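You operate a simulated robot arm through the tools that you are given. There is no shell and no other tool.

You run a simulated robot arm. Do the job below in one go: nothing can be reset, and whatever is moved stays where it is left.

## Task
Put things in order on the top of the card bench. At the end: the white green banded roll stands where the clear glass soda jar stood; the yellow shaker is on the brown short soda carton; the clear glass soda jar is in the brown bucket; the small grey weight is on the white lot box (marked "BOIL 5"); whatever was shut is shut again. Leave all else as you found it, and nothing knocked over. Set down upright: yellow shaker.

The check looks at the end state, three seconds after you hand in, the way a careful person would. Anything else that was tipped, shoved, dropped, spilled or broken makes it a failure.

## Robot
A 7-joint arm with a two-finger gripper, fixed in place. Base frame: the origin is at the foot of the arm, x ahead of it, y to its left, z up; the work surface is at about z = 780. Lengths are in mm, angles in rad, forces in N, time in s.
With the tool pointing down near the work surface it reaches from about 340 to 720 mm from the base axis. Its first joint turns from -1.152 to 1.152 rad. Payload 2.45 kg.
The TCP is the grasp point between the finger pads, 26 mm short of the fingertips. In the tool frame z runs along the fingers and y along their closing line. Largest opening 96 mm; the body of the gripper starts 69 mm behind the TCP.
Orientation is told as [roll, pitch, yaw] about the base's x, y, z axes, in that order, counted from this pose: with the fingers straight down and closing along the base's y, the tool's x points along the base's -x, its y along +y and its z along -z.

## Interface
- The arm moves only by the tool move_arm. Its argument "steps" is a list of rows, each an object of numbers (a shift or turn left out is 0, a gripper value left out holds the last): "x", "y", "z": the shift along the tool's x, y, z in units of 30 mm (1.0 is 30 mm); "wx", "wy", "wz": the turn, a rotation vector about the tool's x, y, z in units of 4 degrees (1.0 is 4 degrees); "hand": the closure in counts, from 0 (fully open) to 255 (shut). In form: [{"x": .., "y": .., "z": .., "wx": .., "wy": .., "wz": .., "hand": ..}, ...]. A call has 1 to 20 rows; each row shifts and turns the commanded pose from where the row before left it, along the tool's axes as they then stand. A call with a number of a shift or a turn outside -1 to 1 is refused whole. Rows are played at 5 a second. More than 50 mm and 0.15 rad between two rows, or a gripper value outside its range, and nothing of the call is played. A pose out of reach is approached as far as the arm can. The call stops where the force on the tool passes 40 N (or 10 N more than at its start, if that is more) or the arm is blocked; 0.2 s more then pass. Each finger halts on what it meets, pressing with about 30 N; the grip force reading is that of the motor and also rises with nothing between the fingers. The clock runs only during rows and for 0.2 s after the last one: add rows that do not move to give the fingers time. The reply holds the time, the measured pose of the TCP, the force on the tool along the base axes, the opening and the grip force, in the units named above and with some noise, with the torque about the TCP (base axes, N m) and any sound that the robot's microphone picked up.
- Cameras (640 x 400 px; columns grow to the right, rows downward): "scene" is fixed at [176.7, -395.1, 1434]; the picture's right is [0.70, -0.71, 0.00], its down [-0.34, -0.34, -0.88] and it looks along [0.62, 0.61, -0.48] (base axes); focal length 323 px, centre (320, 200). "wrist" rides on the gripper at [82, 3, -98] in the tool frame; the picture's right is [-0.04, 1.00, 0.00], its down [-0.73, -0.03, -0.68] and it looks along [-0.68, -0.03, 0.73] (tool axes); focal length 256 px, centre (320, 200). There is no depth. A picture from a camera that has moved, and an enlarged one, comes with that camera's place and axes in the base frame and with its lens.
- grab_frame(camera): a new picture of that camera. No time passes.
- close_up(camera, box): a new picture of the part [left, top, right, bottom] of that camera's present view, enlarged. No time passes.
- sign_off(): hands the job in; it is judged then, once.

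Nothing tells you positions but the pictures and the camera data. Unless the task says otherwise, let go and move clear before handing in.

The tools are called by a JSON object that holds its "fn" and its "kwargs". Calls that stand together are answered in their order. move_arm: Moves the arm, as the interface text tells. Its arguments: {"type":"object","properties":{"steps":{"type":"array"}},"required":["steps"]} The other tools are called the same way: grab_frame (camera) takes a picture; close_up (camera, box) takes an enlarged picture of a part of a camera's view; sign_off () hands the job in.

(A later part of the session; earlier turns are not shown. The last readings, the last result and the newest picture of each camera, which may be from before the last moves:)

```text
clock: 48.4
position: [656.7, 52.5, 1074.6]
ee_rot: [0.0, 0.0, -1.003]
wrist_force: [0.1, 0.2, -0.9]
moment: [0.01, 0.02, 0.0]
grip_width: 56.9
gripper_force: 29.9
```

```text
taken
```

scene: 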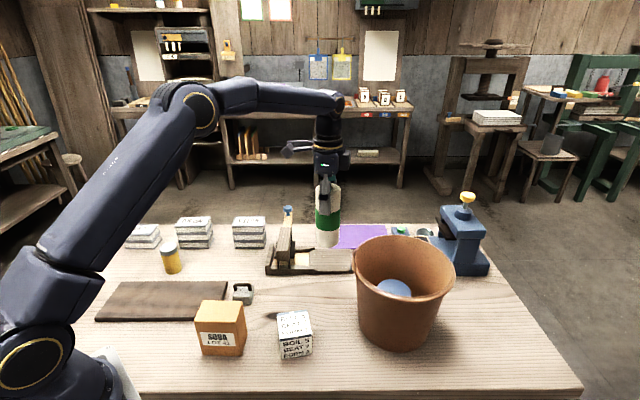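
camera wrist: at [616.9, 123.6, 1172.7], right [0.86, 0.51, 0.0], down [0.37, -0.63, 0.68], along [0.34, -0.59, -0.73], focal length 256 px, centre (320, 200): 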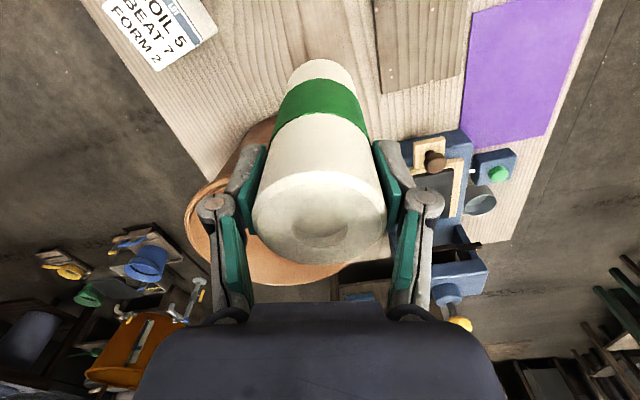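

{"fn": "move_arm", "kwargs": {"steps": [{"z": 0.8}, {"z": 0.8}, {"z": 0.8}, {"z": 0.8}, {"z": 0.8}, {"z": 0.7}, {"z": 0.5}, {}]}}

{"fn": "close_up", "kwargs": {"camera": "scene", "box": [250, 190, 410, 310]}}

{"fn": "grab_frame", "kwargs": {"camera": "wrist"}}

```text
clock: 50.2
position: [657.1, 53.0, 918.7]
ee_rot: [0.0, 0.0, -1.001]
wrist_force: [0.9, 0.3, -1.5]
moment: [0.01, 0.01, 0.01]
grip_width: 56.7
gripper_force: 30.5
```

```text
3.33 times, centred on (330, 250) of scene
camera zoom: at [176.7, -395.1, 1434.0], right [0.7, -0.71, 0.0], down [-0.34, -0.34, -0.88], along [0.62, 0.61, -0.48], focal length 1077 px, centre (287, 33)
```

zoom: 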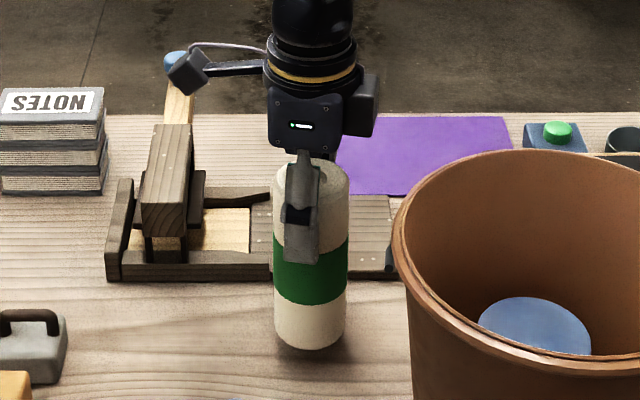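

```text
taken
camera wrist: at [616.9, 123.7, 1016.3], right [0.86, 0.51, 0.0], down [0.37, -0.63, 0.68], along [0.34, -0.59, -0.73], focal length 256 px, centre (320, 200)
```

wrist: 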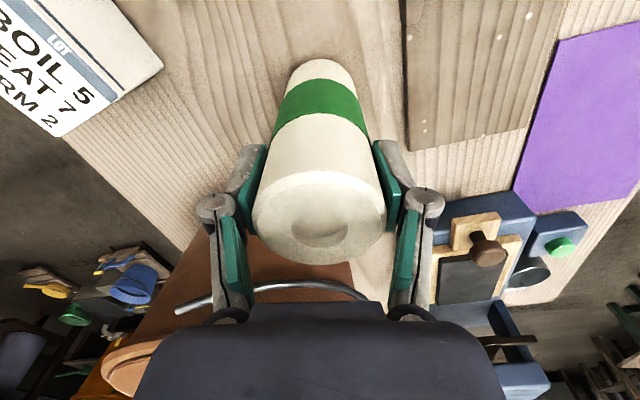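

The position matches where the jar's base was. I'm lowering the last bit gently.

{"fn": "move_arm", "kwargs": {"steps": [{"z": 0.25}, {"z": 0.2}, {}]}}

{"fn": "move_arm", "kwargs": {"steps": [{"z": 0.07}, {}]}}

{"fn": "move_arm", "kwargs": {"steps": [{"z": 0.03}, {}]}}

```text
clock: 51.0
position: [657.8, 53.8, 906.0]
ee_rot: [0.0, -0.001, -1.002]
wrist_force: [0.1, -0.4, 0.5]
moment: [-0.01, 0.03, 0.03]
grip_width: 56.7
gripper_force: 29.7
```

```text
clock: 51.6
position: [658.2, 53.3, 902.5]
ee_rot: [0.001, 0.0, -1.003]
wrist_force: [-1.4, 0.0, -0.5]
moment: [-0.02, 0.0, -0.03]
grip_width: 56.9
gripper_force: 30.2
```

```text
clock: 52.2
position: [656.6, 53.1, 902.6]
ee_rot: [-0.001, -0.001, -1.003]
wrist_force: [0.2, 0.1, -1.2]
moment: [-0.03, -0.02, 0.0]
grip_width: 57.0
gripper_force: 29.8
```

{"fn": "move_arm", "kwargs": {"steps": [{"z": 0.04}, {}]}}

{"fn": "move_arm", "kwargs": {"steps": [{"z": 0.03}, {}]}}

```text
clock: 52.8
position: [658.0, 53.8, 902.6]
ee_rot: [0.001, -0.002, -1.002]
wrist_force: [-1.9, 0.6, 7.1]
moment: [0.01, 0.44, -0.06]
grip_width: 57.0
gripper_force: 30.0
```

```text
clock: 53.4
position: [656.8, 53.5, 903.3]
ee_rot: [0.002, 0.0, -1.002]
wrist_force: [-2.6, 2.7, 15.6]
moment: [0.13, 0.39, -0.03]
grip_width: 56.8
gripper_force: 29.7
```

It is standing on the bench. I'm relieving the press slightly and opening the fingers.

{"fn": "move_arm", "kwargs": {"steps": [{"z": -0.04}, {"hand": 200}, {"hand": 100}, {"hand": 0}, {}, {}, {}]}}

{"fn": "grab_frame", "kwargs": {"camera": "wrist"}}

{"fn": "close_up", "kwargs": {"camera": "scene", "box": [250, 190, 410, 310]}}

```text
clock: 55.0
position: [657.4, 52.5, 901.9]
ee_rot: [0.001, 0.001, -1.001]
wrist_force: [0.0, -0.1, -0.1]
moment: [0.02, -0.03, 0.02]
grip_width: 96.5
gripper_force: 0.0
```

```text
taken
camera wrist: at [617.0, 123.1, 999.0], right [0.86, 0.5, 0.0], down [0.37, -0.63, 0.68], along [0.34, -0.59, -0.73], focal length 256 px, centre (320, 200)
```

wrist: 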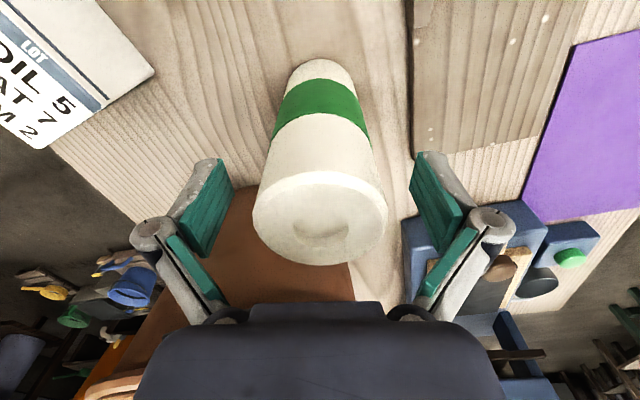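

```text
3.33 times, centred on (330, 250) of scene
camera zoom: at [176.7, -395.1, 1434.0], right [0.7, -0.71, 0.0], down [-0.34, -0.34, -0.88], along [0.62, 0.61, -0.48], focal length 1077 px, centre (287, 33)
```

zoom: 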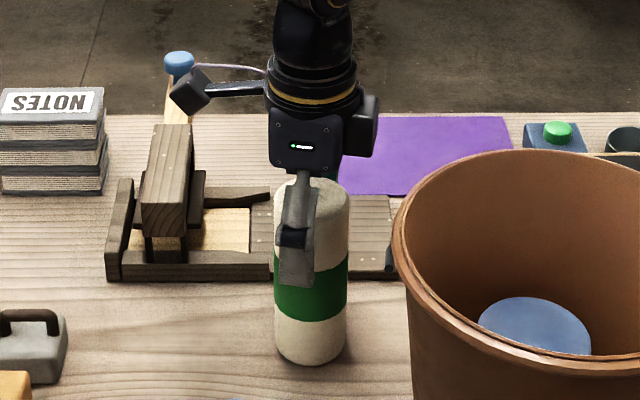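

The roll stands free. I'm rising, then travelling to the shaker and turning the hand to yaw +0.785 so the fingers run parallel to the books.

{"fn": "move_arm", "kwargs": {"steps": [{"z": -0.6}, {"z": -0.9}, {"z": -0.9}, {"z": -0.9}, {"z": -0.9}, {"z": -0.9}, {}]}}

{"fn": "move_arm", "kwargs": {"steps": [{"x": 0.87}, {"x": 0.87}, {"x": 0.87}, {"x": 0.87}, {"x": 0.87}, {"x": 0.87}, {"x": 0.87}, {"x": 0.87}, {"x": 0.87}, {"x": 0.87}, {"x": 0.87}, {"x": 0.87}, {"x": 0.87}, {"x": 0.87}, {"x": 0.87}, {"x": 0.87}, {"x": 0.87}, {"x": 0.87}, {}]}}

{"fn": "move_arm", "kwargs": {"steps": [{"wz": -1}, {"wz": -1}, {"wz": -1}, {"wz": -1}, {"wz": -1}, {"wz": -1}, {"wz": -1}, {"wz": -1}, {"wz": -1}, {"wz": -1}, {"wz": -1}, {"wz": -1}, {"wz": -1}]}}

{"fn": "move_arm", "kwargs": {"steps": [{"wz": -1}, {"wz": -1}, {"wz": -1}, {"wz": -1}, {"wz": -1}, {"wz": -1}, {"wz": -1}, {"wz": -1}, {"wz": -1}, {"wz": -1}, {"wz": -1}, {"wz": -1}, {"wz": -0.6}, {}]}}

{"fn": "grab_frame", "kwargs": {"camera": "wrist"}}

{"fn": "grab_frame", "kwargs": {"camera": "scene"}}

```text
clock: 56.6
position: [656.5, 51.4, 1055.8]
ee_rot: [-0.001, -0.001, -1.0]
wrist_force: [1.3, 0.3, 0.4]
moment: [0.02, 0.01, 0.0]
grip_width: 96.2
gripper_force: 0.1
```

```text
clock: 60.6
position: [402.9, 450.0, 1055.7]
ee_rot: [0.001, 0.0, -1.0]
wrist_force: [-0.4, 0.9, 0.5]
moment: [0.02, -0.02, -0.02]
grip_width: 95.8
gripper_force: 0.1
```

```text
clock: 63.4
position: [403.1, 448.2, 1055.8]
ee_rot: [-0.002, -0.001, -0.093]
wrist_force: [-0.1, -0.4, 0.1]
moment: [0.0, 0.0, 0.01]
grip_width: 95.9
gripper_force: 0.1
```

```text
clock: 66.4
position: [404.7, 448.7, 1055.1]
ee_rot: [0.0, 0.0, 0.785]
wrist_force: [-0.1, -0.3, 0.3]
moment: [0.03, -0.01, 0.0]
grip_width: 95.6
gripper_force: 0.1
```

```text
taken
camera wrist: at [345.6, 393.0, 1152.0], right [-0.68, 0.73, 0.0], down [0.54, 0.5, 0.68], along [0.5, 0.46, -0.73], focal length 256 px, centre (320, 200)
```

wrist: 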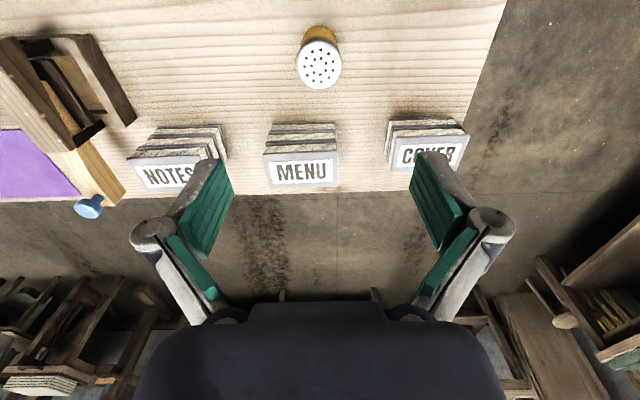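

```text
taken
```

scene: 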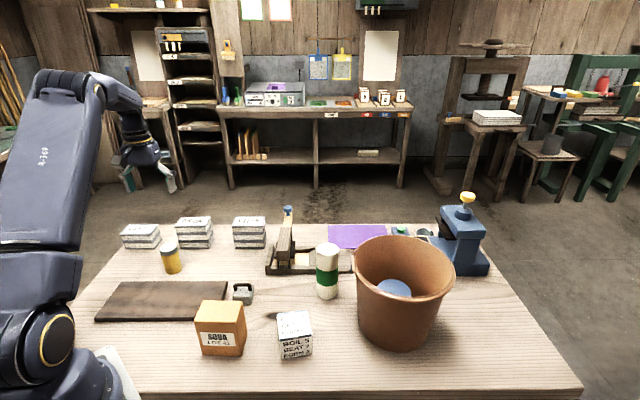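

The shaker is nearly straight below. I'm lowering in stages and refining.

{"fn": "move_arm", "kwargs": {"steps": [{"x": 0.17, "z": 0.8}, {"z": 0.8}, {"z": 0.8}, {"z": 0.8}, {"z": 0.6}, {}]}}

{"fn": "grab_frame", "kwargs": {"camera": "wrist"}}

{"fn": "close_up", "kwargs": {"camera": "scene", "box": [90, 170, 270, 300]}}

```text
clock: 67.8
position: [399.5, 445.5, 942.0]
ee_rot: [0.001, -0.001, 0.786]
wrist_force: [0.3, -1.6, 0.4]
moment: [-0.02, -0.01, 0.04]
grip_width: 96.0
gripper_force: 0.0
```

```text
taken
camera wrist: at [339.8, 389.1, 1038.0], right [-0.68, 0.73, 0.0], down [0.54, 0.5, 0.68], along [0.5, 0.46, -0.73], focal length 256 px, centre (320, 200)
```

wrist: 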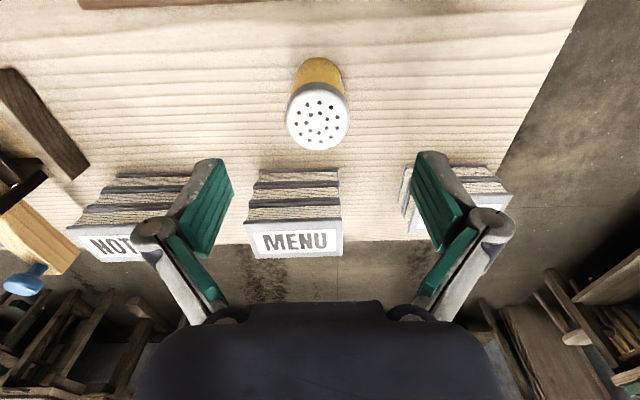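

```text
3.08 times, centred on (180, 235) of scene
camera zoom: at [176.7, -395.1, 1434.0], right [0.7, -0.71, 0.0], down [-0.34, -0.34, -0.88], along [0.62, 0.61, -0.48], focal length 994 px, centre (751, 92)
```

zoom: 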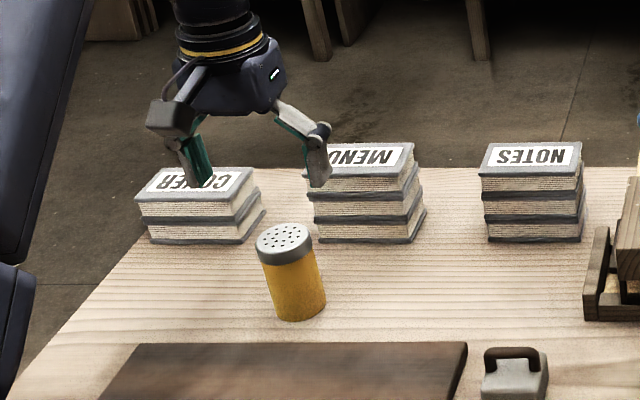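

It is aligned, with the shaker top at about z 867. I'm lowering to z 836 and gripping.

{"fn": "move_arm", "kwargs": {"steps": [{"z": 0.8}, {"z": 0.8}, {"z": 0.8}, {"z": 0.7}, {"z": 0.43}, {}, {"hand": 255}, {}, {}, {}, {}, {}]}}

{"fn": "grab_frame", "kwargs": {"camera": "wrist"}}

{"fn": "close_up", "kwargs": {"camera": "scene", "box": [90, 190, 270, 320]}}

```text
clock: 70.4
position: [400.9, 445.2, 834.7]
ee_rot: [-0.001, -0.001, 0.786]
wrist_force: [-0.6, -0.2, -0.6]
moment: [0.01, -0.01, 0.04]
grip_width: 44.6
gripper_force: 30.3
```

```text
taken
camera wrist: at [340.5, 389.5, 932.3], right [-0.68, 0.73, 0.0], down [0.54, 0.5, 0.68], along [0.5, 0.46, -0.73], focal length 256 px, centre (320, 200)
```

wrist: 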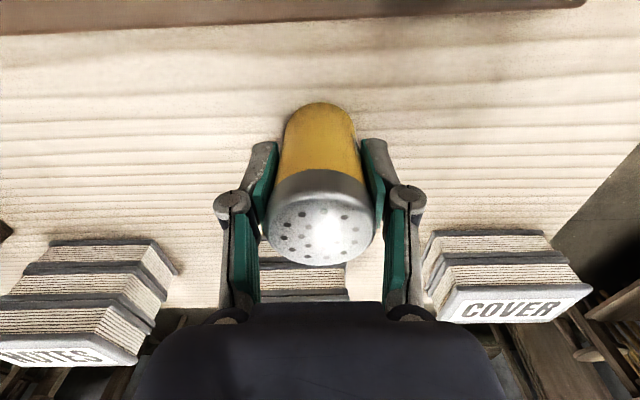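

```text
3.08 times, centred on (180, 255) of scene
camera zoom: at [176.7, -395.1, 1434.0], right [0.7, -0.71, 0.0], down [-0.34, -0.34, -0.88], along [0.62, 0.61, -0.48], focal length 994 px, centre (751, 31)
```

zoom: 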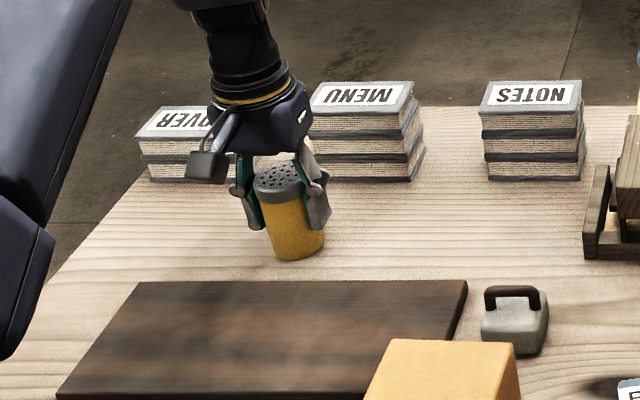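

The shaker is held at 44.6 mm. I'm lifting and carrying it to just short of the carton, which is about 89×60 mm on top, centred near (376, 110) with its top at about z 880.

{"fn": "move_arm", "kwargs": {"steps": [{"z": -0.5}, {"z": -0.8}, {"z": -0.8}, {"z": -0.8}, {"z": -0.8}, {"z": -0.8}, {"z": -0.8}, {"z": -0.5}, {}]}}

{"fn": "move_arm", "kwargs": {"steps": [{"x": 0.77, "y": -0.66}, {"x": 0.77, "y": -0.66}, {"x": 0.77, "y": -0.66}, {"x": 0.77, "y": -0.66}, {"x": 0.77, "y": -0.66}, {"x": 0.77, "y": -0.66}, {"x": 0.77, "y": -0.66}, {"x": 0.77, "y": -0.66}, {"x": 0.77, "y": -0.66}, {"x": 0.77, "y": -0.66}, {"x": 0.77, "y": -0.66}, {}]}}

{"fn": "grab_frame", "kwargs": {"camera": "wrist"}}

{"fn": "grab_frame", "kwargs": {"camera": "scene"}}

```text
clock: 72.4
position: [398.2, 444.5, 1010.0]
ee_rot: [0.0, 0.0, 0.785]
wrist_force: [0.0, 0.3, -0.1]
moment: [-0.02, -0.04, 0.01]
grip_width: 44.6
gripper_force: 30.0
```

```text
clock: 75.0
position: [374.1, 111.9, 1009.5]
ee_rot: [-0.001, -0.001, 0.786]
wrist_force: [-0.1, -0.4, -0.4]
moment: [0.0, 0.0, 0.01]
grip_width: 44.5
gripper_force: 30.1
```

```text
taken
camera wrist: at [315.2, 56.2, 1106.9], right [-0.68, 0.73, 0.0], down [0.54, 0.5, 0.68], along [0.5, 0.46, -0.73], focal length 256 px, centre (320, 200)
```

wrist: 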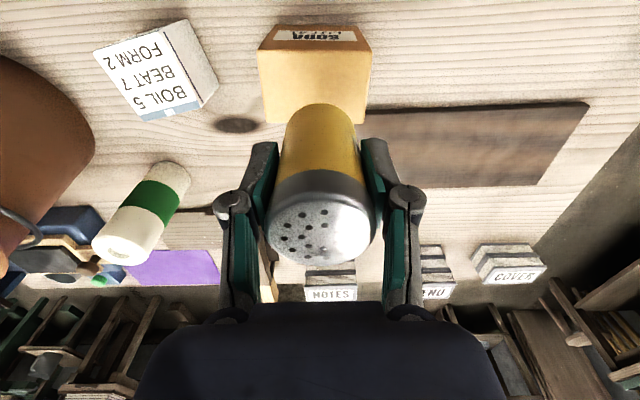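

```text
taken
```

scene: 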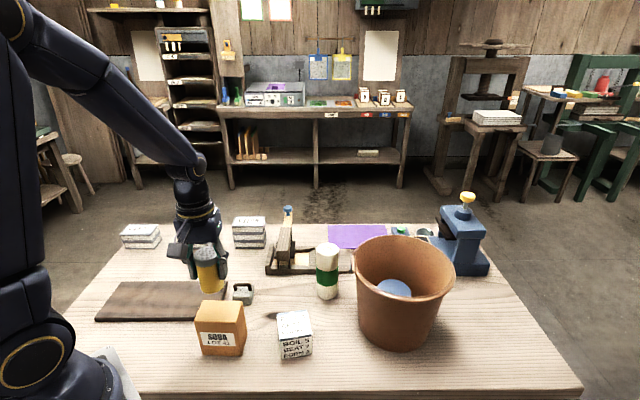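

I want a closer look at the carton's top edges in this view.

{"fn": "close_up", "kwargs": {"camera": "wrist", "box": [220, 0, 420, 140]}}

{"fn": "close_up", "kwargs": {"camera": "scene", "box": [150, 230, 290, 360]}}

```text
2.86 times, centred on (320, 70) of wrist
camera zoom: at [315.2, 56.2, 1106.9], right [-0.68, 0.73, 0.0], down [0.54, 0.5, 0.68], along [0.5, 0.46, -0.73], focal length 731 px, centre (320, 571)
```

zoom: 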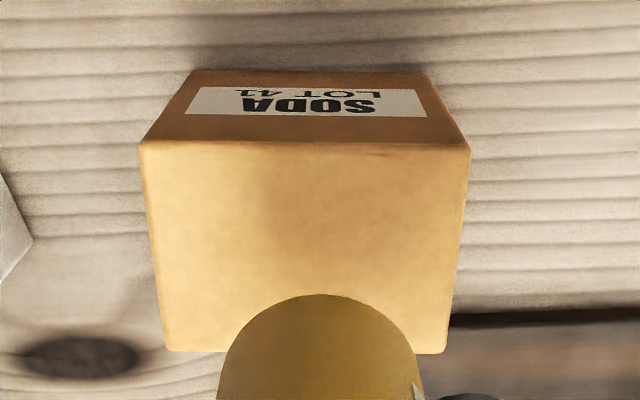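

```text
3.08 times, centred on (220, 295) of scene
camera zoom: at [176.7, -395.1, 1434.0], right [0.7, -0.71, 0.0], down [-0.34, -0.34, -0.88], along [0.62, 0.61, -0.48], focal length 994 px, centre (628, -92)
```

zoom: 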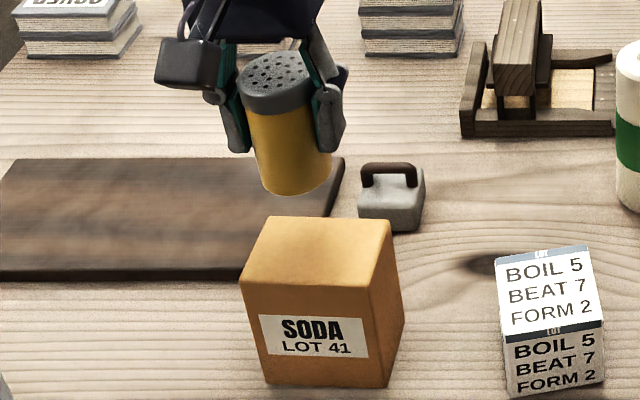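

The shaker is nearly centred above the carton. I'll shift about 4 mm sideways and lower.

{"fn": "move_arm", "kwargs": {"steps": [{"y": -0.13, "z": 0.5}, {"z": 0.6}, {"z": 0.5}, {"z": 0.4}, {}]}}

{"fn": "close_up", "kwargs": {"camera": "wrist", "box": [220, 0, 420, 140]}}

{"fn": "close_up", "kwargs": {"camera": "scene", "box": [150, 230, 290, 360]}}

```text
clock: 76.2
position: [376.9, 108.7, 948.1]
ee_rot: [0.001, -0.001, 0.787]
wrist_force: [0.0, 0.2, -0.5]
moment: [-0.03, 0.03, -0.02]
grip_width: 44.5
gripper_force: 29.6
```

```text
2.86 times, centred on (320, 70) of wrist
camera zoom: at [317.8, 52.8, 1045.6], right [-0.68, 0.73, 0.0], down [0.54, 0.5, 0.68], along [0.5, 0.46, -0.73], focal length 731 px, centre (320, 571)
```

zoom: 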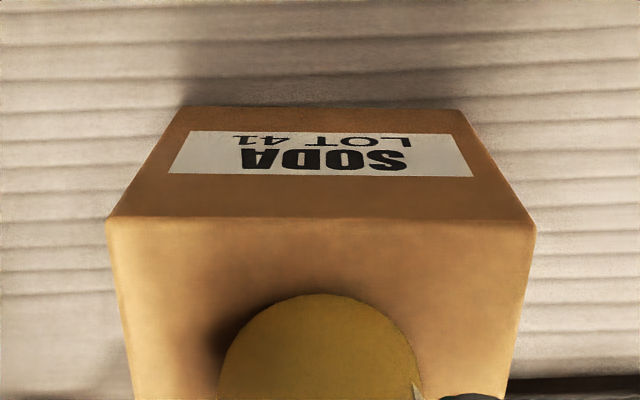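

```text
3.08 times, centred on (220, 295) of scene
camera zoom: at [176.7, -395.1, 1434.0], right [0.7, -0.71, 0.0], down [-0.34, -0.34, -0.88], along [0.62, 0.61, -0.48], focal length 994 px, centre (628, -92)
```

zoom: 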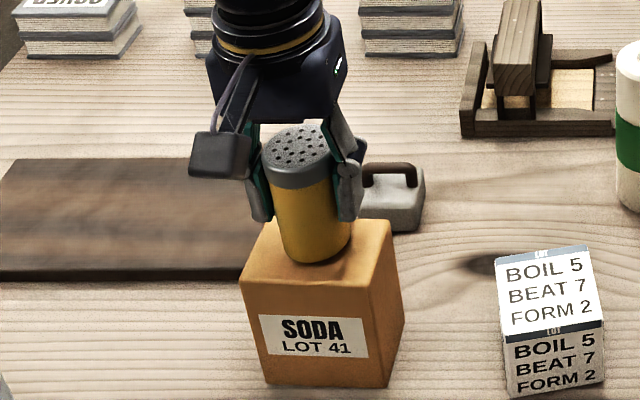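

The shaker is well centred on the carton. I'm lowering the last centimetre gently.

{"fn": "move_arm", "kwargs": {"steps": [{"x": 0.05, "z": 0.15}, {"z": 0.12}, {}]}}

{"fn": "move_arm", "kwargs": {"steps": [{"z": 0.06}, {}]}}

{"fn": "move_arm", "kwargs": {"steps": [{"z": 0.04}, {}]}}

{"fn": "move_arm", "kwargs": {"steps": [{"z": 0.04}, {}]}}

```text
clock: 77.0
position: [377.5, 108.6, 939.8]
ee_rot: [-0.002, -0.003, 0.787]
wrist_force: [-2.7, 4.1, 26.3]
moment: [0.21, 0.1, 0.02]
grip_width: 44.7
gripper_force: 29.6
```

```text
clock: 77.6
position: [376.7, 108.3, 937.6]
ee_rot: [-0.001, -0.002, 0.787]
wrist_force: [2.2, 0.8, 26.7]
moment: [0.14, -0.15, 0.0]
grip_width: 44.7
gripper_force: 30.2
```

```text
clock: 78.2
position: [376.8, 108.2, 937.8]
ee_rot: [-0.001, -0.002, 0.786]
wrist_force: [3.2, 2.2, 26.8]
moment: [0.13, -0.11, 0.0]
grip_width: 44.5
gripper_force: 29.6
```

```text
clock: 78.8
position: [375.7, 106.9, 936.9]
ee_rot: [0.0, -0.001, 0.787]
wrist_force: [3.4, 2.3, 27.5]
moment: [0.21, -0.21, -0.01]
grip_width: 44.5
gripper_force: 30.4
```

Contact came sooner than I expected and the fingers slid slightly down the shaker. I'm relieving the press and releasing it.

{"fn": "move_arm", "kwargs": {"steps": [{"z": -0.05}, {}]}}

{"fn": "close_up", "kwargs": {"camera": "scene", "box": [150, 230, 290, 360]}}

```text
clock: 79.4
position: [376.0, 106.5, 937.4]
ee_rot: [0.002, 0.004, 0.784]
wrist_force: [0.3, -0.3, -1.2]
moment: [0.02, -0.02, -0.01]
grip_width: 44.4
gripper_force: 30.6
```

```text
3.08 times, centred on (220, 295) of scene
camera zoom: at [176.7, -395.1, 1434.0], right [0.7, -0.71, 0.0], down [-0.34, -0.34, -0.88], along [0.62, 0.61, -0.48], focal length 994 px, centre (628, -92)
```

zoom: 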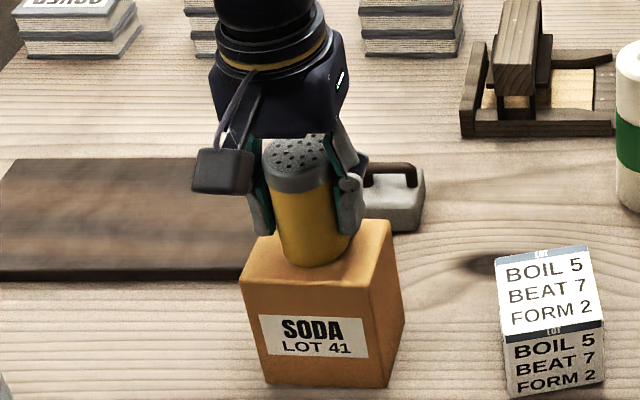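

The carton hasn't moved and the shaker is upright on it. I'm opening the fingers.

{"fn": "move_arm", "kwargs": {"steps": [{"hand": 120}, {"hand": 80}, {"hand": 30}, {"hand": 0}, {}, {}]}}

{"fn": "grab_frame", "kwargs": {"camera": "wrist"}}

{"fn": "close_up", "kwargs": {"camera": "scene", "box": [150, 230, 290, 360]}}

```text
clock: 80.8
position: [376.4, 108.0, 937.7]
ee_rot: [-0.001, 0.0, 0.785]
wrist_force: [-0.7, 0.5, -0.3]
moment: [0.01, 0.02, 0.04]
grip_width: 96.0
gripper_force: 0.0
```

```text
taken
camera wrist: at [317.5, 52.0, 1035.4], right [-0.68, 0.73, 0.0], down [0.54, 0.5, 0.68], along [0.5, 0.46, -0.73], focal length 256 px, centre (320, 200)
```

wrist: 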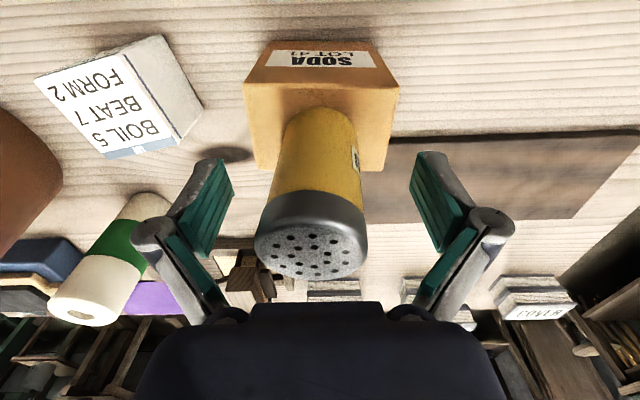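

```text
3.08 times, centred on (220, 295) of scene
camera zoom: at [176.7, -395.1, 1434.0], right [0.7, -0.71, 0.0], down [-0.34, -0.34, -0.88], along [0.62, 0.61, -0.48], focal length 994 px, centre (628, -92)
```

zoom: 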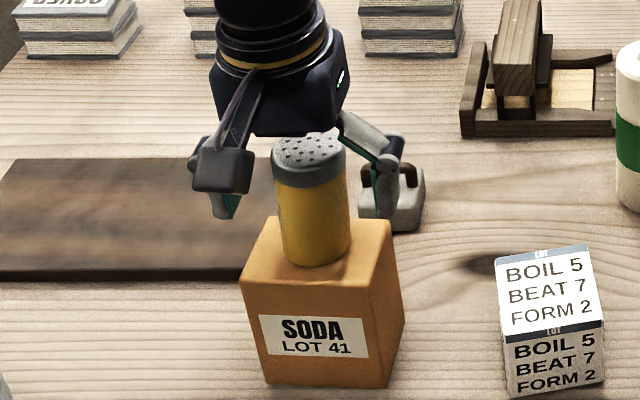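

{"fn": "close_up", "kwargs": {"camera": "wrist", "box": [220, 60, 420, 290]}}

{"fn": "close_up", "kwargs": {"camera": "scene", "box": [190, 260, 260, 320]}}

```text
1.74 times, centred on (320, 175) of wrist
camera zoom: at [317.5, 52.0, 1035.4], right [-0.68, 0.73, 0.0], down [0.54, 0.5, 0.68], along [0.5, 0.46, -0.73], focal length 445 px, centre (320, 244)
```

zoom: 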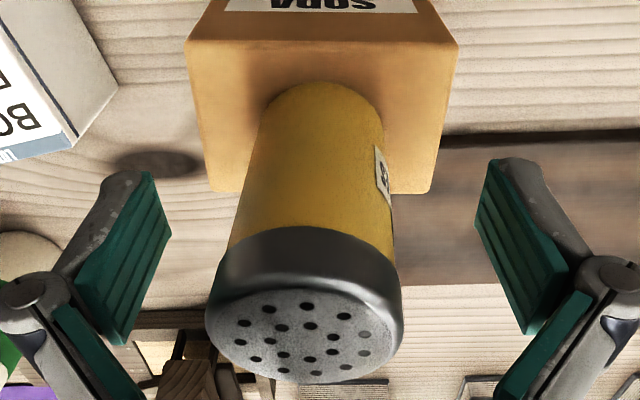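

```text
6.67 times, centred on (225, 290) of scene
camera zoom: at [176.7, -395.1, 1434.0], right [0.7, -0.71, 0.0], down [-0.34, -0.34, -0.88], along [0.62, 0.61, -0.48], focal length 2154 px, centre (953, -400)
```

zoom: 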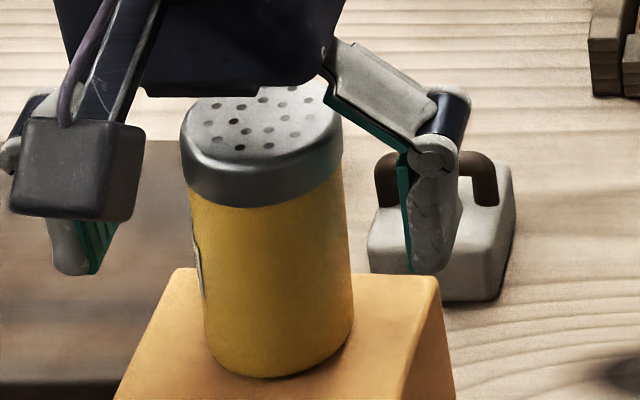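

The shaker may be rocking slightly, so I'll wait a moment and look again.

{"fn": "move_arm", "kwargs": {"steps": [{}]}}

{"fn": "close_up", "kwargs": {"camera": "wrist", "box": [220, 60, 420, 290]}}

{"fn": "close_up", "kwargs": {"camera": "scene", "box": [190, 260, 260, 320]}}

```text
clock: 81.2
position: [376.2, 107.8, 938.1]
ee_rot: [0.0, 0.001, 0.784]
wrist_force: [0.1, 0.2, -0.6]
moment: [0.01, 0.0, 0.02]
grip_width: 96.0
gripper_force: 0.0
```

```text
1.74 times, centred on (320, 175) of wrist
camera zoom: at [317.5, 52.0, 1035.4], right [-0.68, 0.73, 0.0], down [0.54, 0.5, 0.68], along [0.5, 0.46, -0.73], focal length 445 px, centre (320, 244)
```

zoom: 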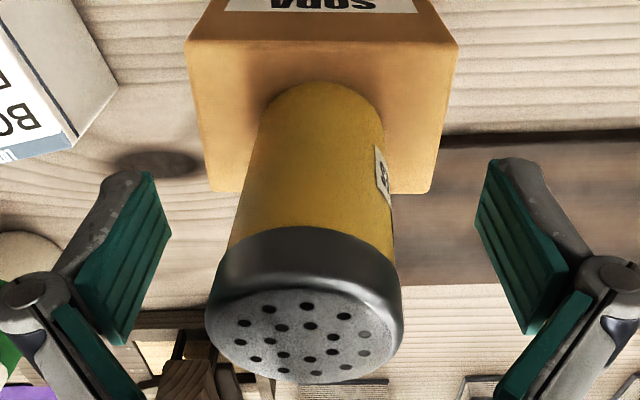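

```text
6.67 times, centred on (225, 290) of scene
camera zoom: at [176.7, -395.1, 1434.0], right [0.7, -0.71, 0.0], down [-0.34, -0.34, -0.88], along [0.62, 0.61, -0.48], focal length 2154 px, centre (953, -400)
```

zoom: 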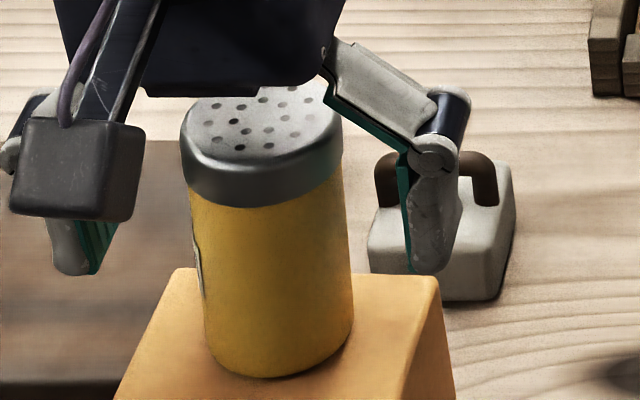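

Nothing is moving, but the shaker may be leaning slightly, so I'll look at its base closely.

{"fn": "close_up", "kwargs": {"camera": "scene", "box": [195, 265, 255, 360]}}

{"fn": "close_up", "kwargs": {"camera": "scene", "box": [210, 295, 240, 315]}}

{"fn": "close_up", "kwargs": {"camera": "wrist", "box": [280, 80, 380, 150]}}

```text
4.21 times, centred on (225, 312) of scene
camera zoom: at [176.7, -395.1, 1434.0], right [0.7, -0.71, 0.0], down [-0.34, -0.34, -0.88], along [0.62, 0.61, -0.48], focal length 1360 px, centre (720, -274)
```

zoom: 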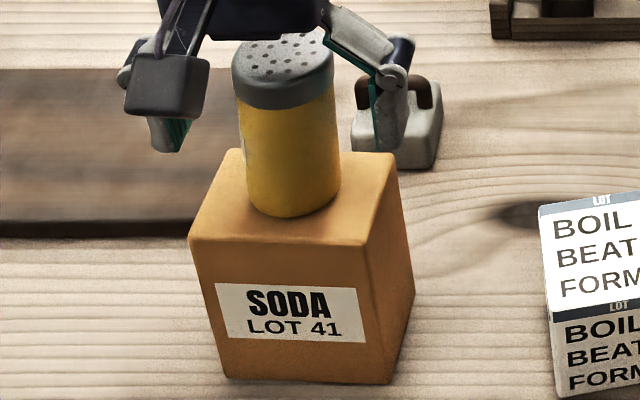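

```text
16.00 times, centred on (225, 305) of scene
camera zoom: at [176.7, -395.1, 1434.0], right [0.7, -0.71, 0.0], down [-0.34, -0.34, -0.88], along [0.62, 0.61, -0.48], focal length 5168 px, centre (1840, -1480)
```

zoom: 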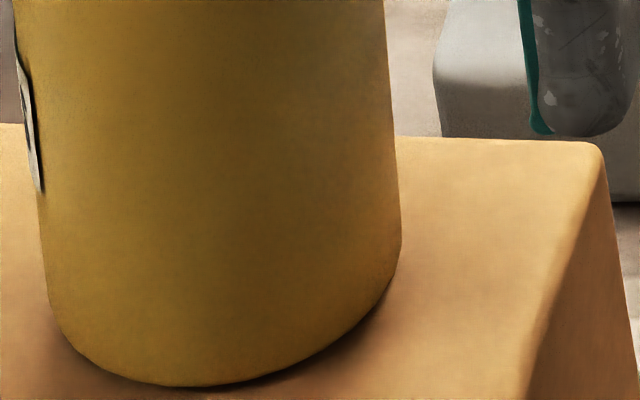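

```text
5.71 times, centred on (330, 115) of wrist
camera zoom: at [317.5, 52.0, 1035.4], right [-0.68, 0.73, 0.0], down [0.54, 0.5, 0.68], along [0.5, 0.46, -0.73], focal length 1463 px, centre (263, 686)
```

zoom: 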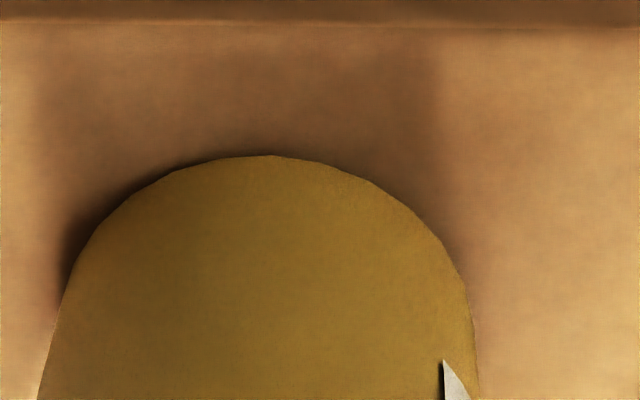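

The shaker is still and stable but may lean a few degrees. I'll back the hand straight up, clear of it, and assess it unobstructed.

{"fn": "move_arm", "kwargs": {"steps": [{"z": -0.3}, {"z": -0.6}, {"z": -0.8}, {"z": -0.8}, {}]}}

{"fn": "close_up", "kwargs": {"camera": "wrist", "box": [220, 0, 420, 140]}}

{"fn": "close_up", "kwargs": {"camera": "scene", "box": [190, 260, 260, 320]}}

```text
clock: 82.4
position: [376.6, 108.8, 1013.1]
ee_rot: [0.0, 0.001, 0.785]
wrist_force: [-0.1, 0.0, -0.3]
moment: [-0.01, 0.02, -0.01]
grip_width: 96.2
gripper_force: 0.1
```

```text
2.86 times, centred on (320, 70) of wrist
camera zoom: at [317.1, 52.6, 1110.1], right [-0.68, 0.73, 0.0], down [0.54, 0.5, 0.68], along [0.5, 0.46, -0.73], focal length 731 px, centre (320, 571)
```

zoom: 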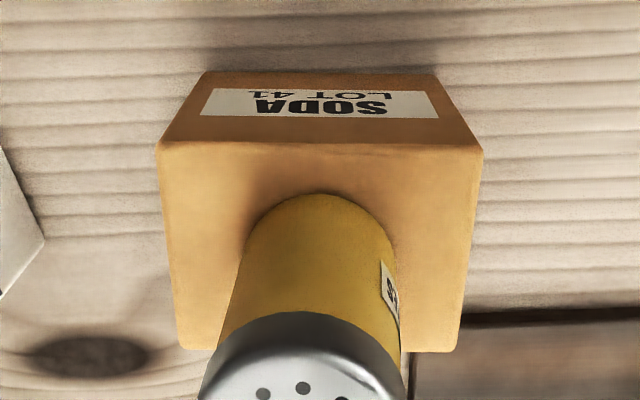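

```text
6.67 times, centred on (225, 290) of scene
camera zoom: at [176.7, -395.1, 1434.0], right [0.7, -0.71, 0.0], down [-0.34, -0.34, -0.88], along [0.62, 0.61, -0.48], focal length 2154 px, centre (953, -400)
```

zoom: 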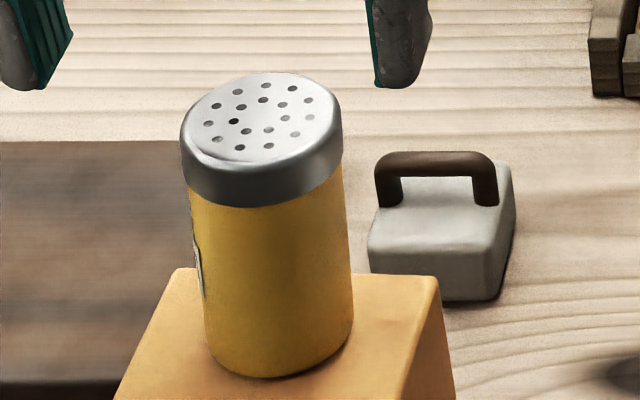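

The shaker is resting steadily; I'll recheck its lean later from another angle. Next is the grey weight near (485, 192): I'm moving above it and turning so the fingers close across its handle direction.

{"fn": "move_arm", "kwargs": {"steps": [{"z": -0.8}, {"z": -0.5}, {"x": -0.75, "y": -0.1}, {"x": -0.75, "y": -0.1}, {"x": -0.75, "y": -0.1}, {"x": -0.75, "y": -0.1}, {"x": -0.75, "y": -0.1}, {"x": -0.75, "y": -0.09}, {}]}}

{"fn": "move_arm", "kwargs": {"steps": [{"wz": 1}, {"wz": 1}, {"wz": 1}, {"wz": 1}, {"wz": 1}, {"wz": 1}, {"wz": 1}, {"wz": 1}, {"wz": 1}, {"wz": 1}, {"wz": 1}, {"wz": 1}]}}

{"fn": "move_arm", "kwargs": {"steps": [{"wz": 1}, {"wz": 1}, {"wz": 1}, {"wz": 1}, {"wz": 1}, {"wz": 1}, {"wz": 1}, {"wz": 1}, {"wz": 1}, {"wz": 1}, {"wz": 1}, {}]}}

{"fn": "grab_frame", "kwargs": {"camera": "wrist"}}

{"fn": "close_up", "kwargs": {"camera": "scene", "box": [160, 240, 320, 360]}}

```text
clock: 84.4
position: [483.3, 190.5, 1051.4]
ee_rot: [-0.001, 0.0, 0.785]
wrist_force: [0.0, -0.2, -0.6]
moment: [0.01, 0.0, 0.04]
grip_width: 96.0
gripper_force: 0.1
```

```text
clock: 87.0
position: [484.6, 190.2, 1052.6]
ee_rot: [-0.001, 0.0, -0.052]
wrist_force: [0.6, 0.5, 0.4]
moment: [0.0, -0.05, -0.01]
grip_width: 95.9
gripper_force: 0.0
```

```text
clock: 89.6
position: [484.8, 189.4, 1051.1]
ee_rot: [0.0, 0.001, -0.822]
wrist_force: [0.0, -0.2, -0.3]
moment: [0.01, 0.01, -0.01]
grip_width: 96.3
gripper_force: 0.1
```

```text
taken
camera wrist: at [432.1, 251.9, 1149.3], right [0.76, 0.65, 0.0], down [0.48, -0.56, 0.68], along [0.44, -0.52, -0.73], focal length 256 px, centre (320, 200)
```

wrist: 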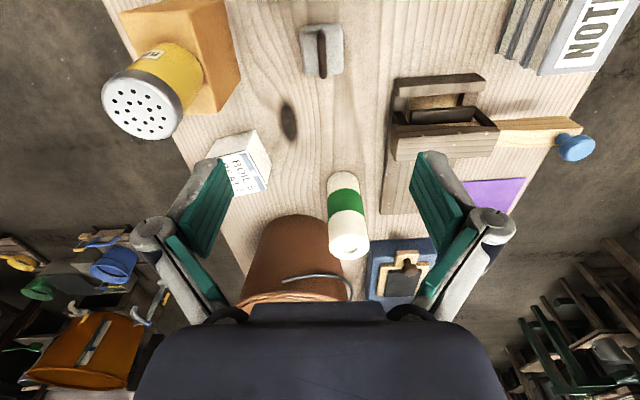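

```text
3.33 times, centred on (240, 300) of scene
camera zoom: at [176.7, -395.1, 1434.0], right [0.7, -0.71, 0.0], down [-0.34, -0.34, -0.88], along [0.62, 0.61, -0.48], focal length 1077 px, centre (587, -133)
```

zoom: 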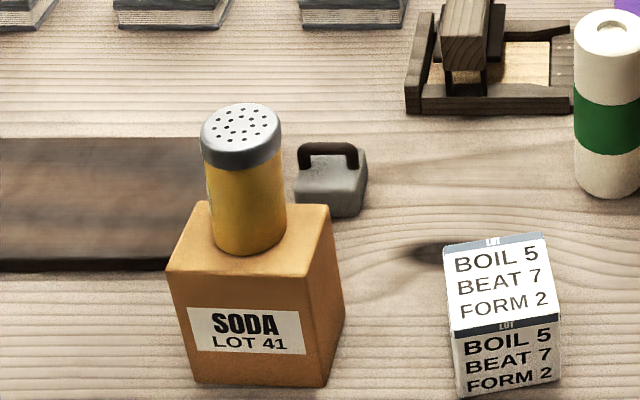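

I'll zoom on the shaker and weight from this different angle.

{"fn": "close_up", "kwargs": {"camera": "wrist", "box": [90, 0, 250, 145]}}

{"fn": "close_up", "kwargs": {"camera": "wrist", "box": [270, 0, 370, 90]}}

{"fn": "close_up", "kwargs": {"camera": "scene", "box": [190, 260, 260, 320]}}

```text
2.76 times, centred on (170, 72) of wrist
camera zoom: at [432.1, 251.9, 1149.3], right [0.76, 0.65, 0.0], down [0.48, -0.56, 0.68], along [0.44, -0.52, -0.73], focal length 706 px, centre (734, 552)
```

zoom: 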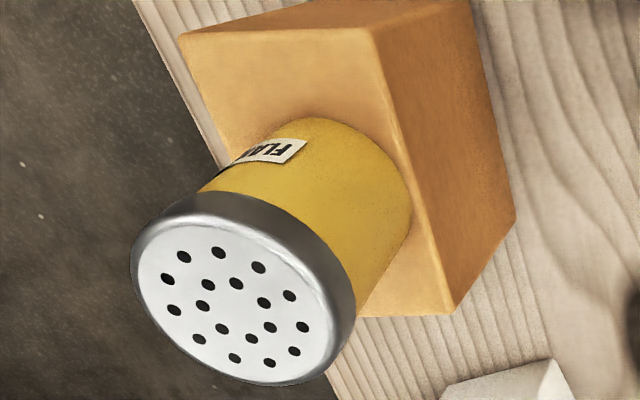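

```text
4.44 times, centred on (320, 45) of wrist
camera zoom: at [432.1, 251.9, 1149.3], right [0.76, 0.65, 0.0], down [0.48, -0.56, 0.68], along [0.44, -0.52, -0.73], focal length 1138 px, centre (320, 889)
```

zoom: 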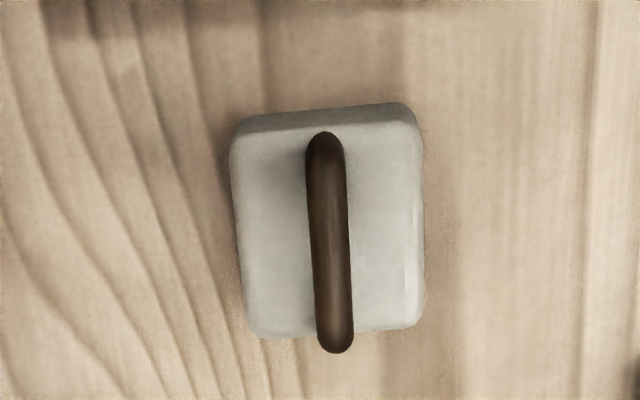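

```text
6.67 times, centred on (225, 290) of scene
camera zoom: at [176.7, -395.1, 1434.0], right [0.7, -0.71, 0.0], down [-0.34, -0.34, -0.88], along [0.62, 0.61, -0.48], focal length 2154 px, centre (953, -400)
```

zoom: 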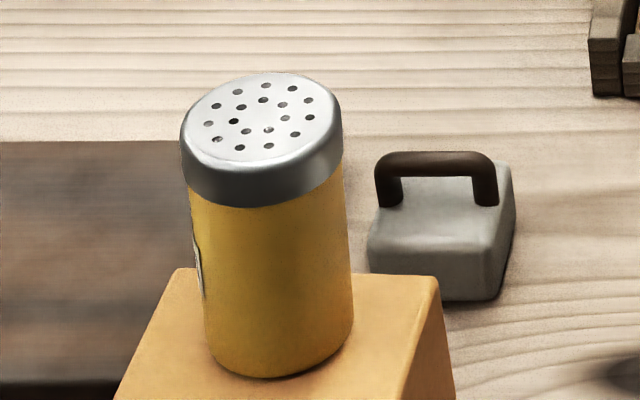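

The weight is aligned with the hand: its body is about 49 mm wide with a top at about z 810. The forearm will pass over the shaker, so I'll descend in stages and watch the clearance.

{"fn": "move_arm", "kwargs": {"steps": [{"y": 0.08, "z": 0.8}, {"z": 0.8}, {"z": 0.8}, {"z": 0.8}, {"z": 0.8}, {}]}}

{"fn": "grab_frame", "kwargs": {"camera": "wrist"}}

{"fn": "grab_frame", "kwargs": {"camera": "scene"}}

```text
clock: 91.0
position: [485.0, 192.7, 932.4]
ee_rot: [0.001, 0.0, -0.821]
wrist_force: [0.0, 0.8, 0.6]
moment: [0.0, -0.02, -0.02]
grip_width: 95.9
gripper_force: 0.0
```

```text
taken
camera wrist: at [432.3, 254.3, 1029.6], right [0.76, 0.65, 0.0], down [0.48, -0.56, 0.68], along [0.44, -0.51, -0.73], focal length 256 px, centre (320, 200)
```

wrist: 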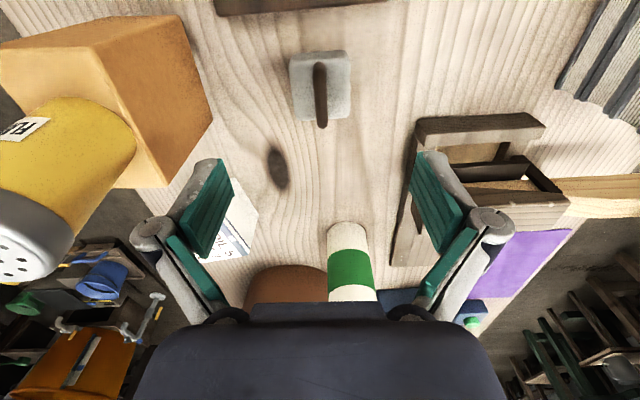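

```text
taken
```

scene: 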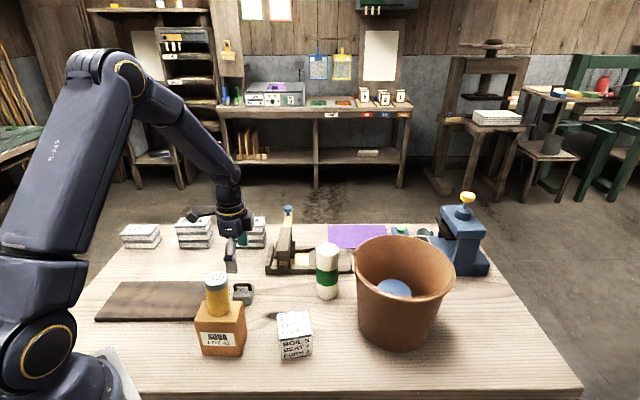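

The forearm is well clear. I'm descending further, keeping the fingers straddling the weight.

{"fn": "move_arm", "kwargs": {"steps": [{"z": 0.8}, {"z": 0.8}, {"z": 0.8}, {"z": 0.3}, {}]}}

{"fn": "grab_frame", "kwargs": {"camera": "wrist"}}

{"fn": "close_up", "kwargs": {"camera": "scene", "box": [160, 210, 320, 330]}}

```text
clock: 92.2
position: [486.3, 192.4, 851.4]
ee_rot: [0.001, 0.0, -0.819]
wrist_force: [-0.1, -0.4, -0.2]
moment: [-0.04, 0.01, 0.01]
grip_width: 95.9
gripper_force: 0.0
```

```text
taken
camera wrist: at [434.2, 253.5, 948.9], right [0.76, 0.65, 0.0], down [0.48, -0.56, 0.68], along [0.44, -0.51, -0.73], focal length 256 px, centre (320, 200)
```

wrist: 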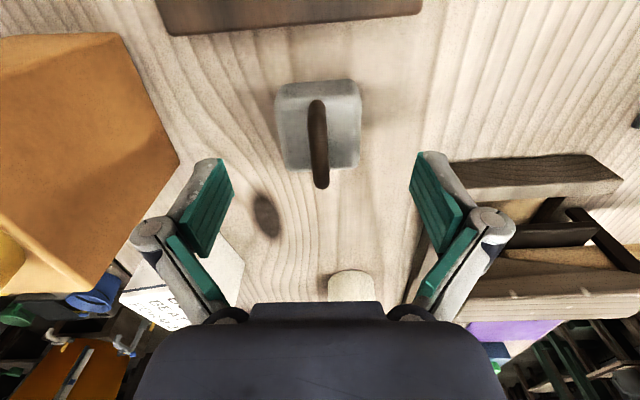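

```text
3.33 times, centred on (240, 270) of scene
camera zoom: at [176.7, -395.1, 1434.0], right [0.7, -0.71, 0.0], down [-0.34, -0.34, -0.88], along [0.62, 0.61, -0.48], focal length 1077 px, centre (587, -33)
```

zoom: 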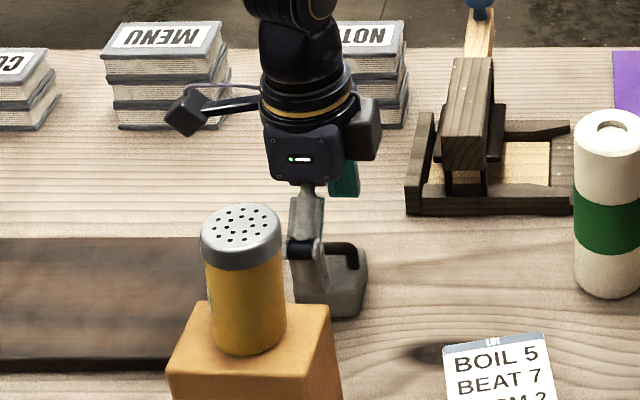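

{"fn": "move_arm", "kwargs": {"steps": [{"z": 0.6}, {"z": 0.5}, {"z": 0.24}, {}]}}

{"fn": "grab_frame", "kwargs": {"camera": "wrist"}}

```text
clock: 93.2
position: [487.5, 192.6, 811.5]
ee_rot: [-0.003, -0.001, -0.821]
wrist_force: [0.4, -0.2, 0.2]
moment: [0.03, -0.02, 0.01]
grip_width: 96.1
gripper_force: 0.1
```

```text
taken
camera wrist: at [434.6, 253.4, 908.4], right [0.76, 0.65, 0.0], down [0.48, -0.56, 0.68], along [0.44, -0.51, -0.73], focal length 256 px, centre (320, 200)
```

wrist: 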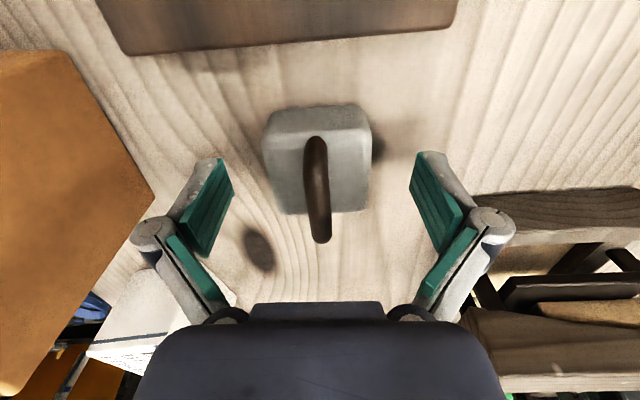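

The fingers straddle the body with no contact yet. I'm closing them.

{"fn": "move_arm", "kwargs": {"steps": [{"y": -0.05, "hand": 255}, {}, {}, {}, {}, {}]}}

{"fn": "grab_frame", "kwargs": {"camera": "wrist"}}

```text
clock: 94.6
position: [485.5, 191.0, 811.0]
ee_rot: [0.001, 0.0, -0.82]
wrist_force: [2.2, 1.9, 4.8]
moment: [0.01, -0.12, 0.06]
grip_width: 49.4
gripper_force: 30.3
```

```text
taken
camera wrist: at [433.2, 252.4, 908.5], right [0.76, 0.65, 0.0], down [0.48, -0.56, 0.68], along [0.44, -0.51, -0.73], focal length 256 px, centre (320, 200)
```

wrist: 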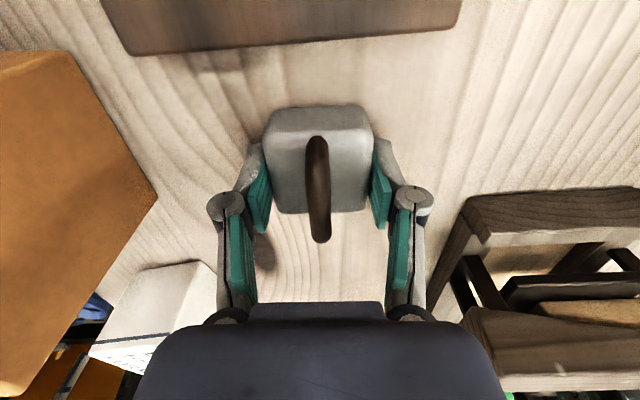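

The weight is gripped at 49.4 mm. I'll lift a little and check that it holds.

{"fn": "move_arm", "kwargs": {"steps": [{"z": -0.3}, {"z": -0.4}, {"z": -0.5}, {}]}}

{"fn": "grab_frame", "kwargs": {"camera": "wrist"}}

{"fn": "close_up", "kwargs": {"camera": "scene", "box": [180, 220, 320, 330]}}

```text
clock: 95.6
position: [487.0, 190.9, 846.8]
ee_rot: [-0.001, -0.001, -0.819]
wrist_force: [0.4, -0.2, -2.1]
moment: [-0.03, -0.04, -0.01]
grip_width: 49.5
gripper_force: 30.3
```

```text
taken
camera wrist: at [432.7, 252.7, 944.2], right [0.76, 0.65, 0.0], down [0.48, -0.56, 0.68], along [0.44, -0.51, -0.73], focal length 256 px, centre (320, 200)
```

wrist: 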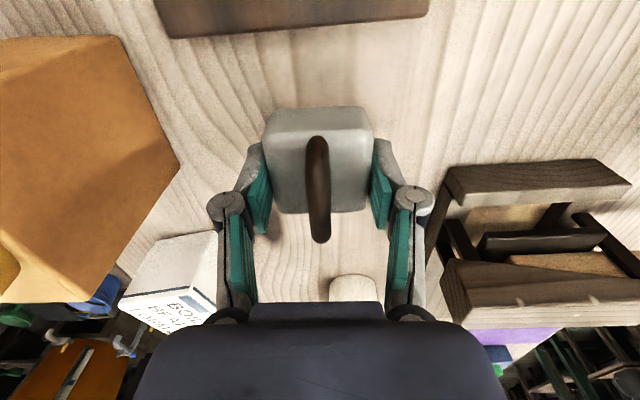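

```text
3.64 times, centred on (250, 275) of scene
camera zoom: at [176.7, -395.1, 1434.0], right [0.7, -0.71, 0.0], down [-0.34, -0.34, -0.88], along [0.62, 0.61, -0.48], focal length 1175 px, centre (574, -73)
```

zoom: 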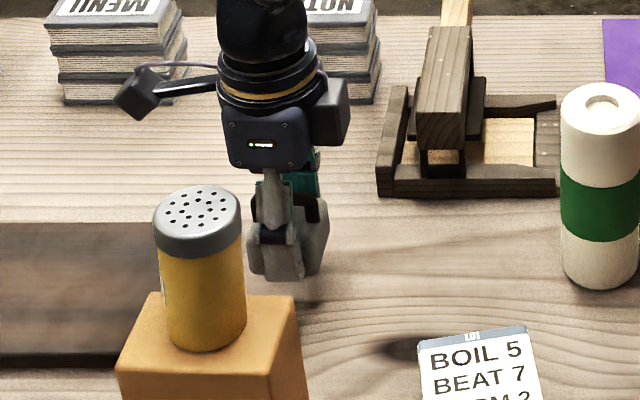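

The hold is good and the weight is light. I'm lifting higher and carrying it over the lot box near (490, -5).

{"fn": "move_arm", "kwargs": {"steps": [{"z": -0.8}, {"z": -0.8}, {"z": -0.8}, {"z": -0.8}, {"x": -0.69, "y": -0.62}, {"x": -0.69, "y": -0.62}, {"x": -0.69, "y": -0.62}, {"x": -0.69, "y": -0.62}, {"x": -0.69, "y": -0.62}, {"x": -0.69, "y": -0.62}, {"x": -0.69, "y": -0.62}, {"wz": -1}, {"wz": -1}, {"wz": -1}, {}]}}

{"fn": "grab_frame", "kwargs": {"camera": "wrist"}}

{"fn": "close_up", "kwargs": {"camera": "scene", "box": [200, 230, 360, 370]}}

```text
clock: 98.8
position: [487.8, -3.2, 943.2]
ee_rot: [0.0, 0.0, -0.608]
wrist_force: [-0.5, -0.3, -2.7]
moment: [0.01, 0.02, 0.01]
grip_width: 49.3
gripper_force: 30.0
```

```text
taken
camera wrist: at [423.4, 45.2, 1039.7], right [0.6, 0.8, 0.0], down [0.58, -0.44, 0.68], along [0.54, -0.41, -0.73], focal length 256 px, centre (320, 200)
```

wrist: 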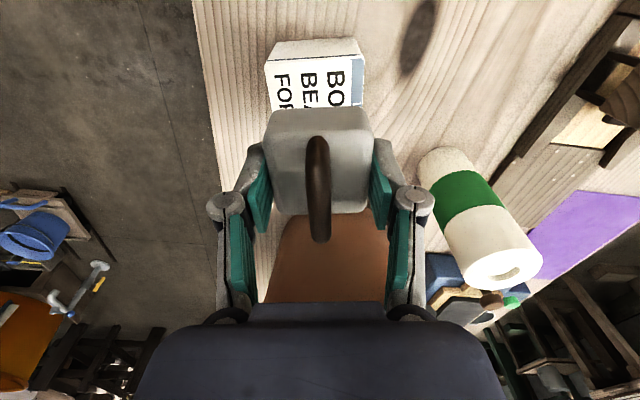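

```text
2.86 times, centred on (280, 300) of scene
camera zoom: at [176.7, -395.1, 1434.0], right [0.7, -0.71, 0.0], down [-0.34, -0.34, -0.88], along [0.62, 0.61, -0.48], focal length 923 px, centre (434, -86)
```

zoom: 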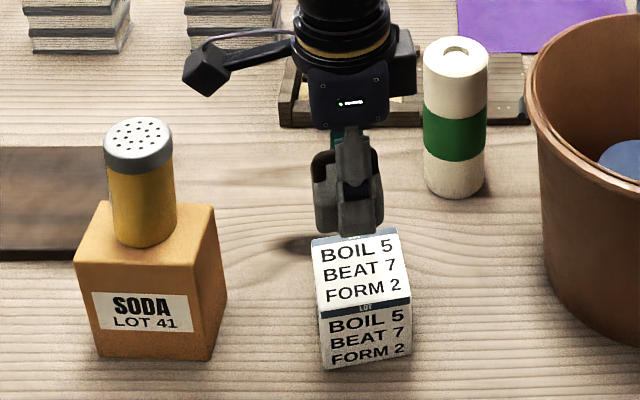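

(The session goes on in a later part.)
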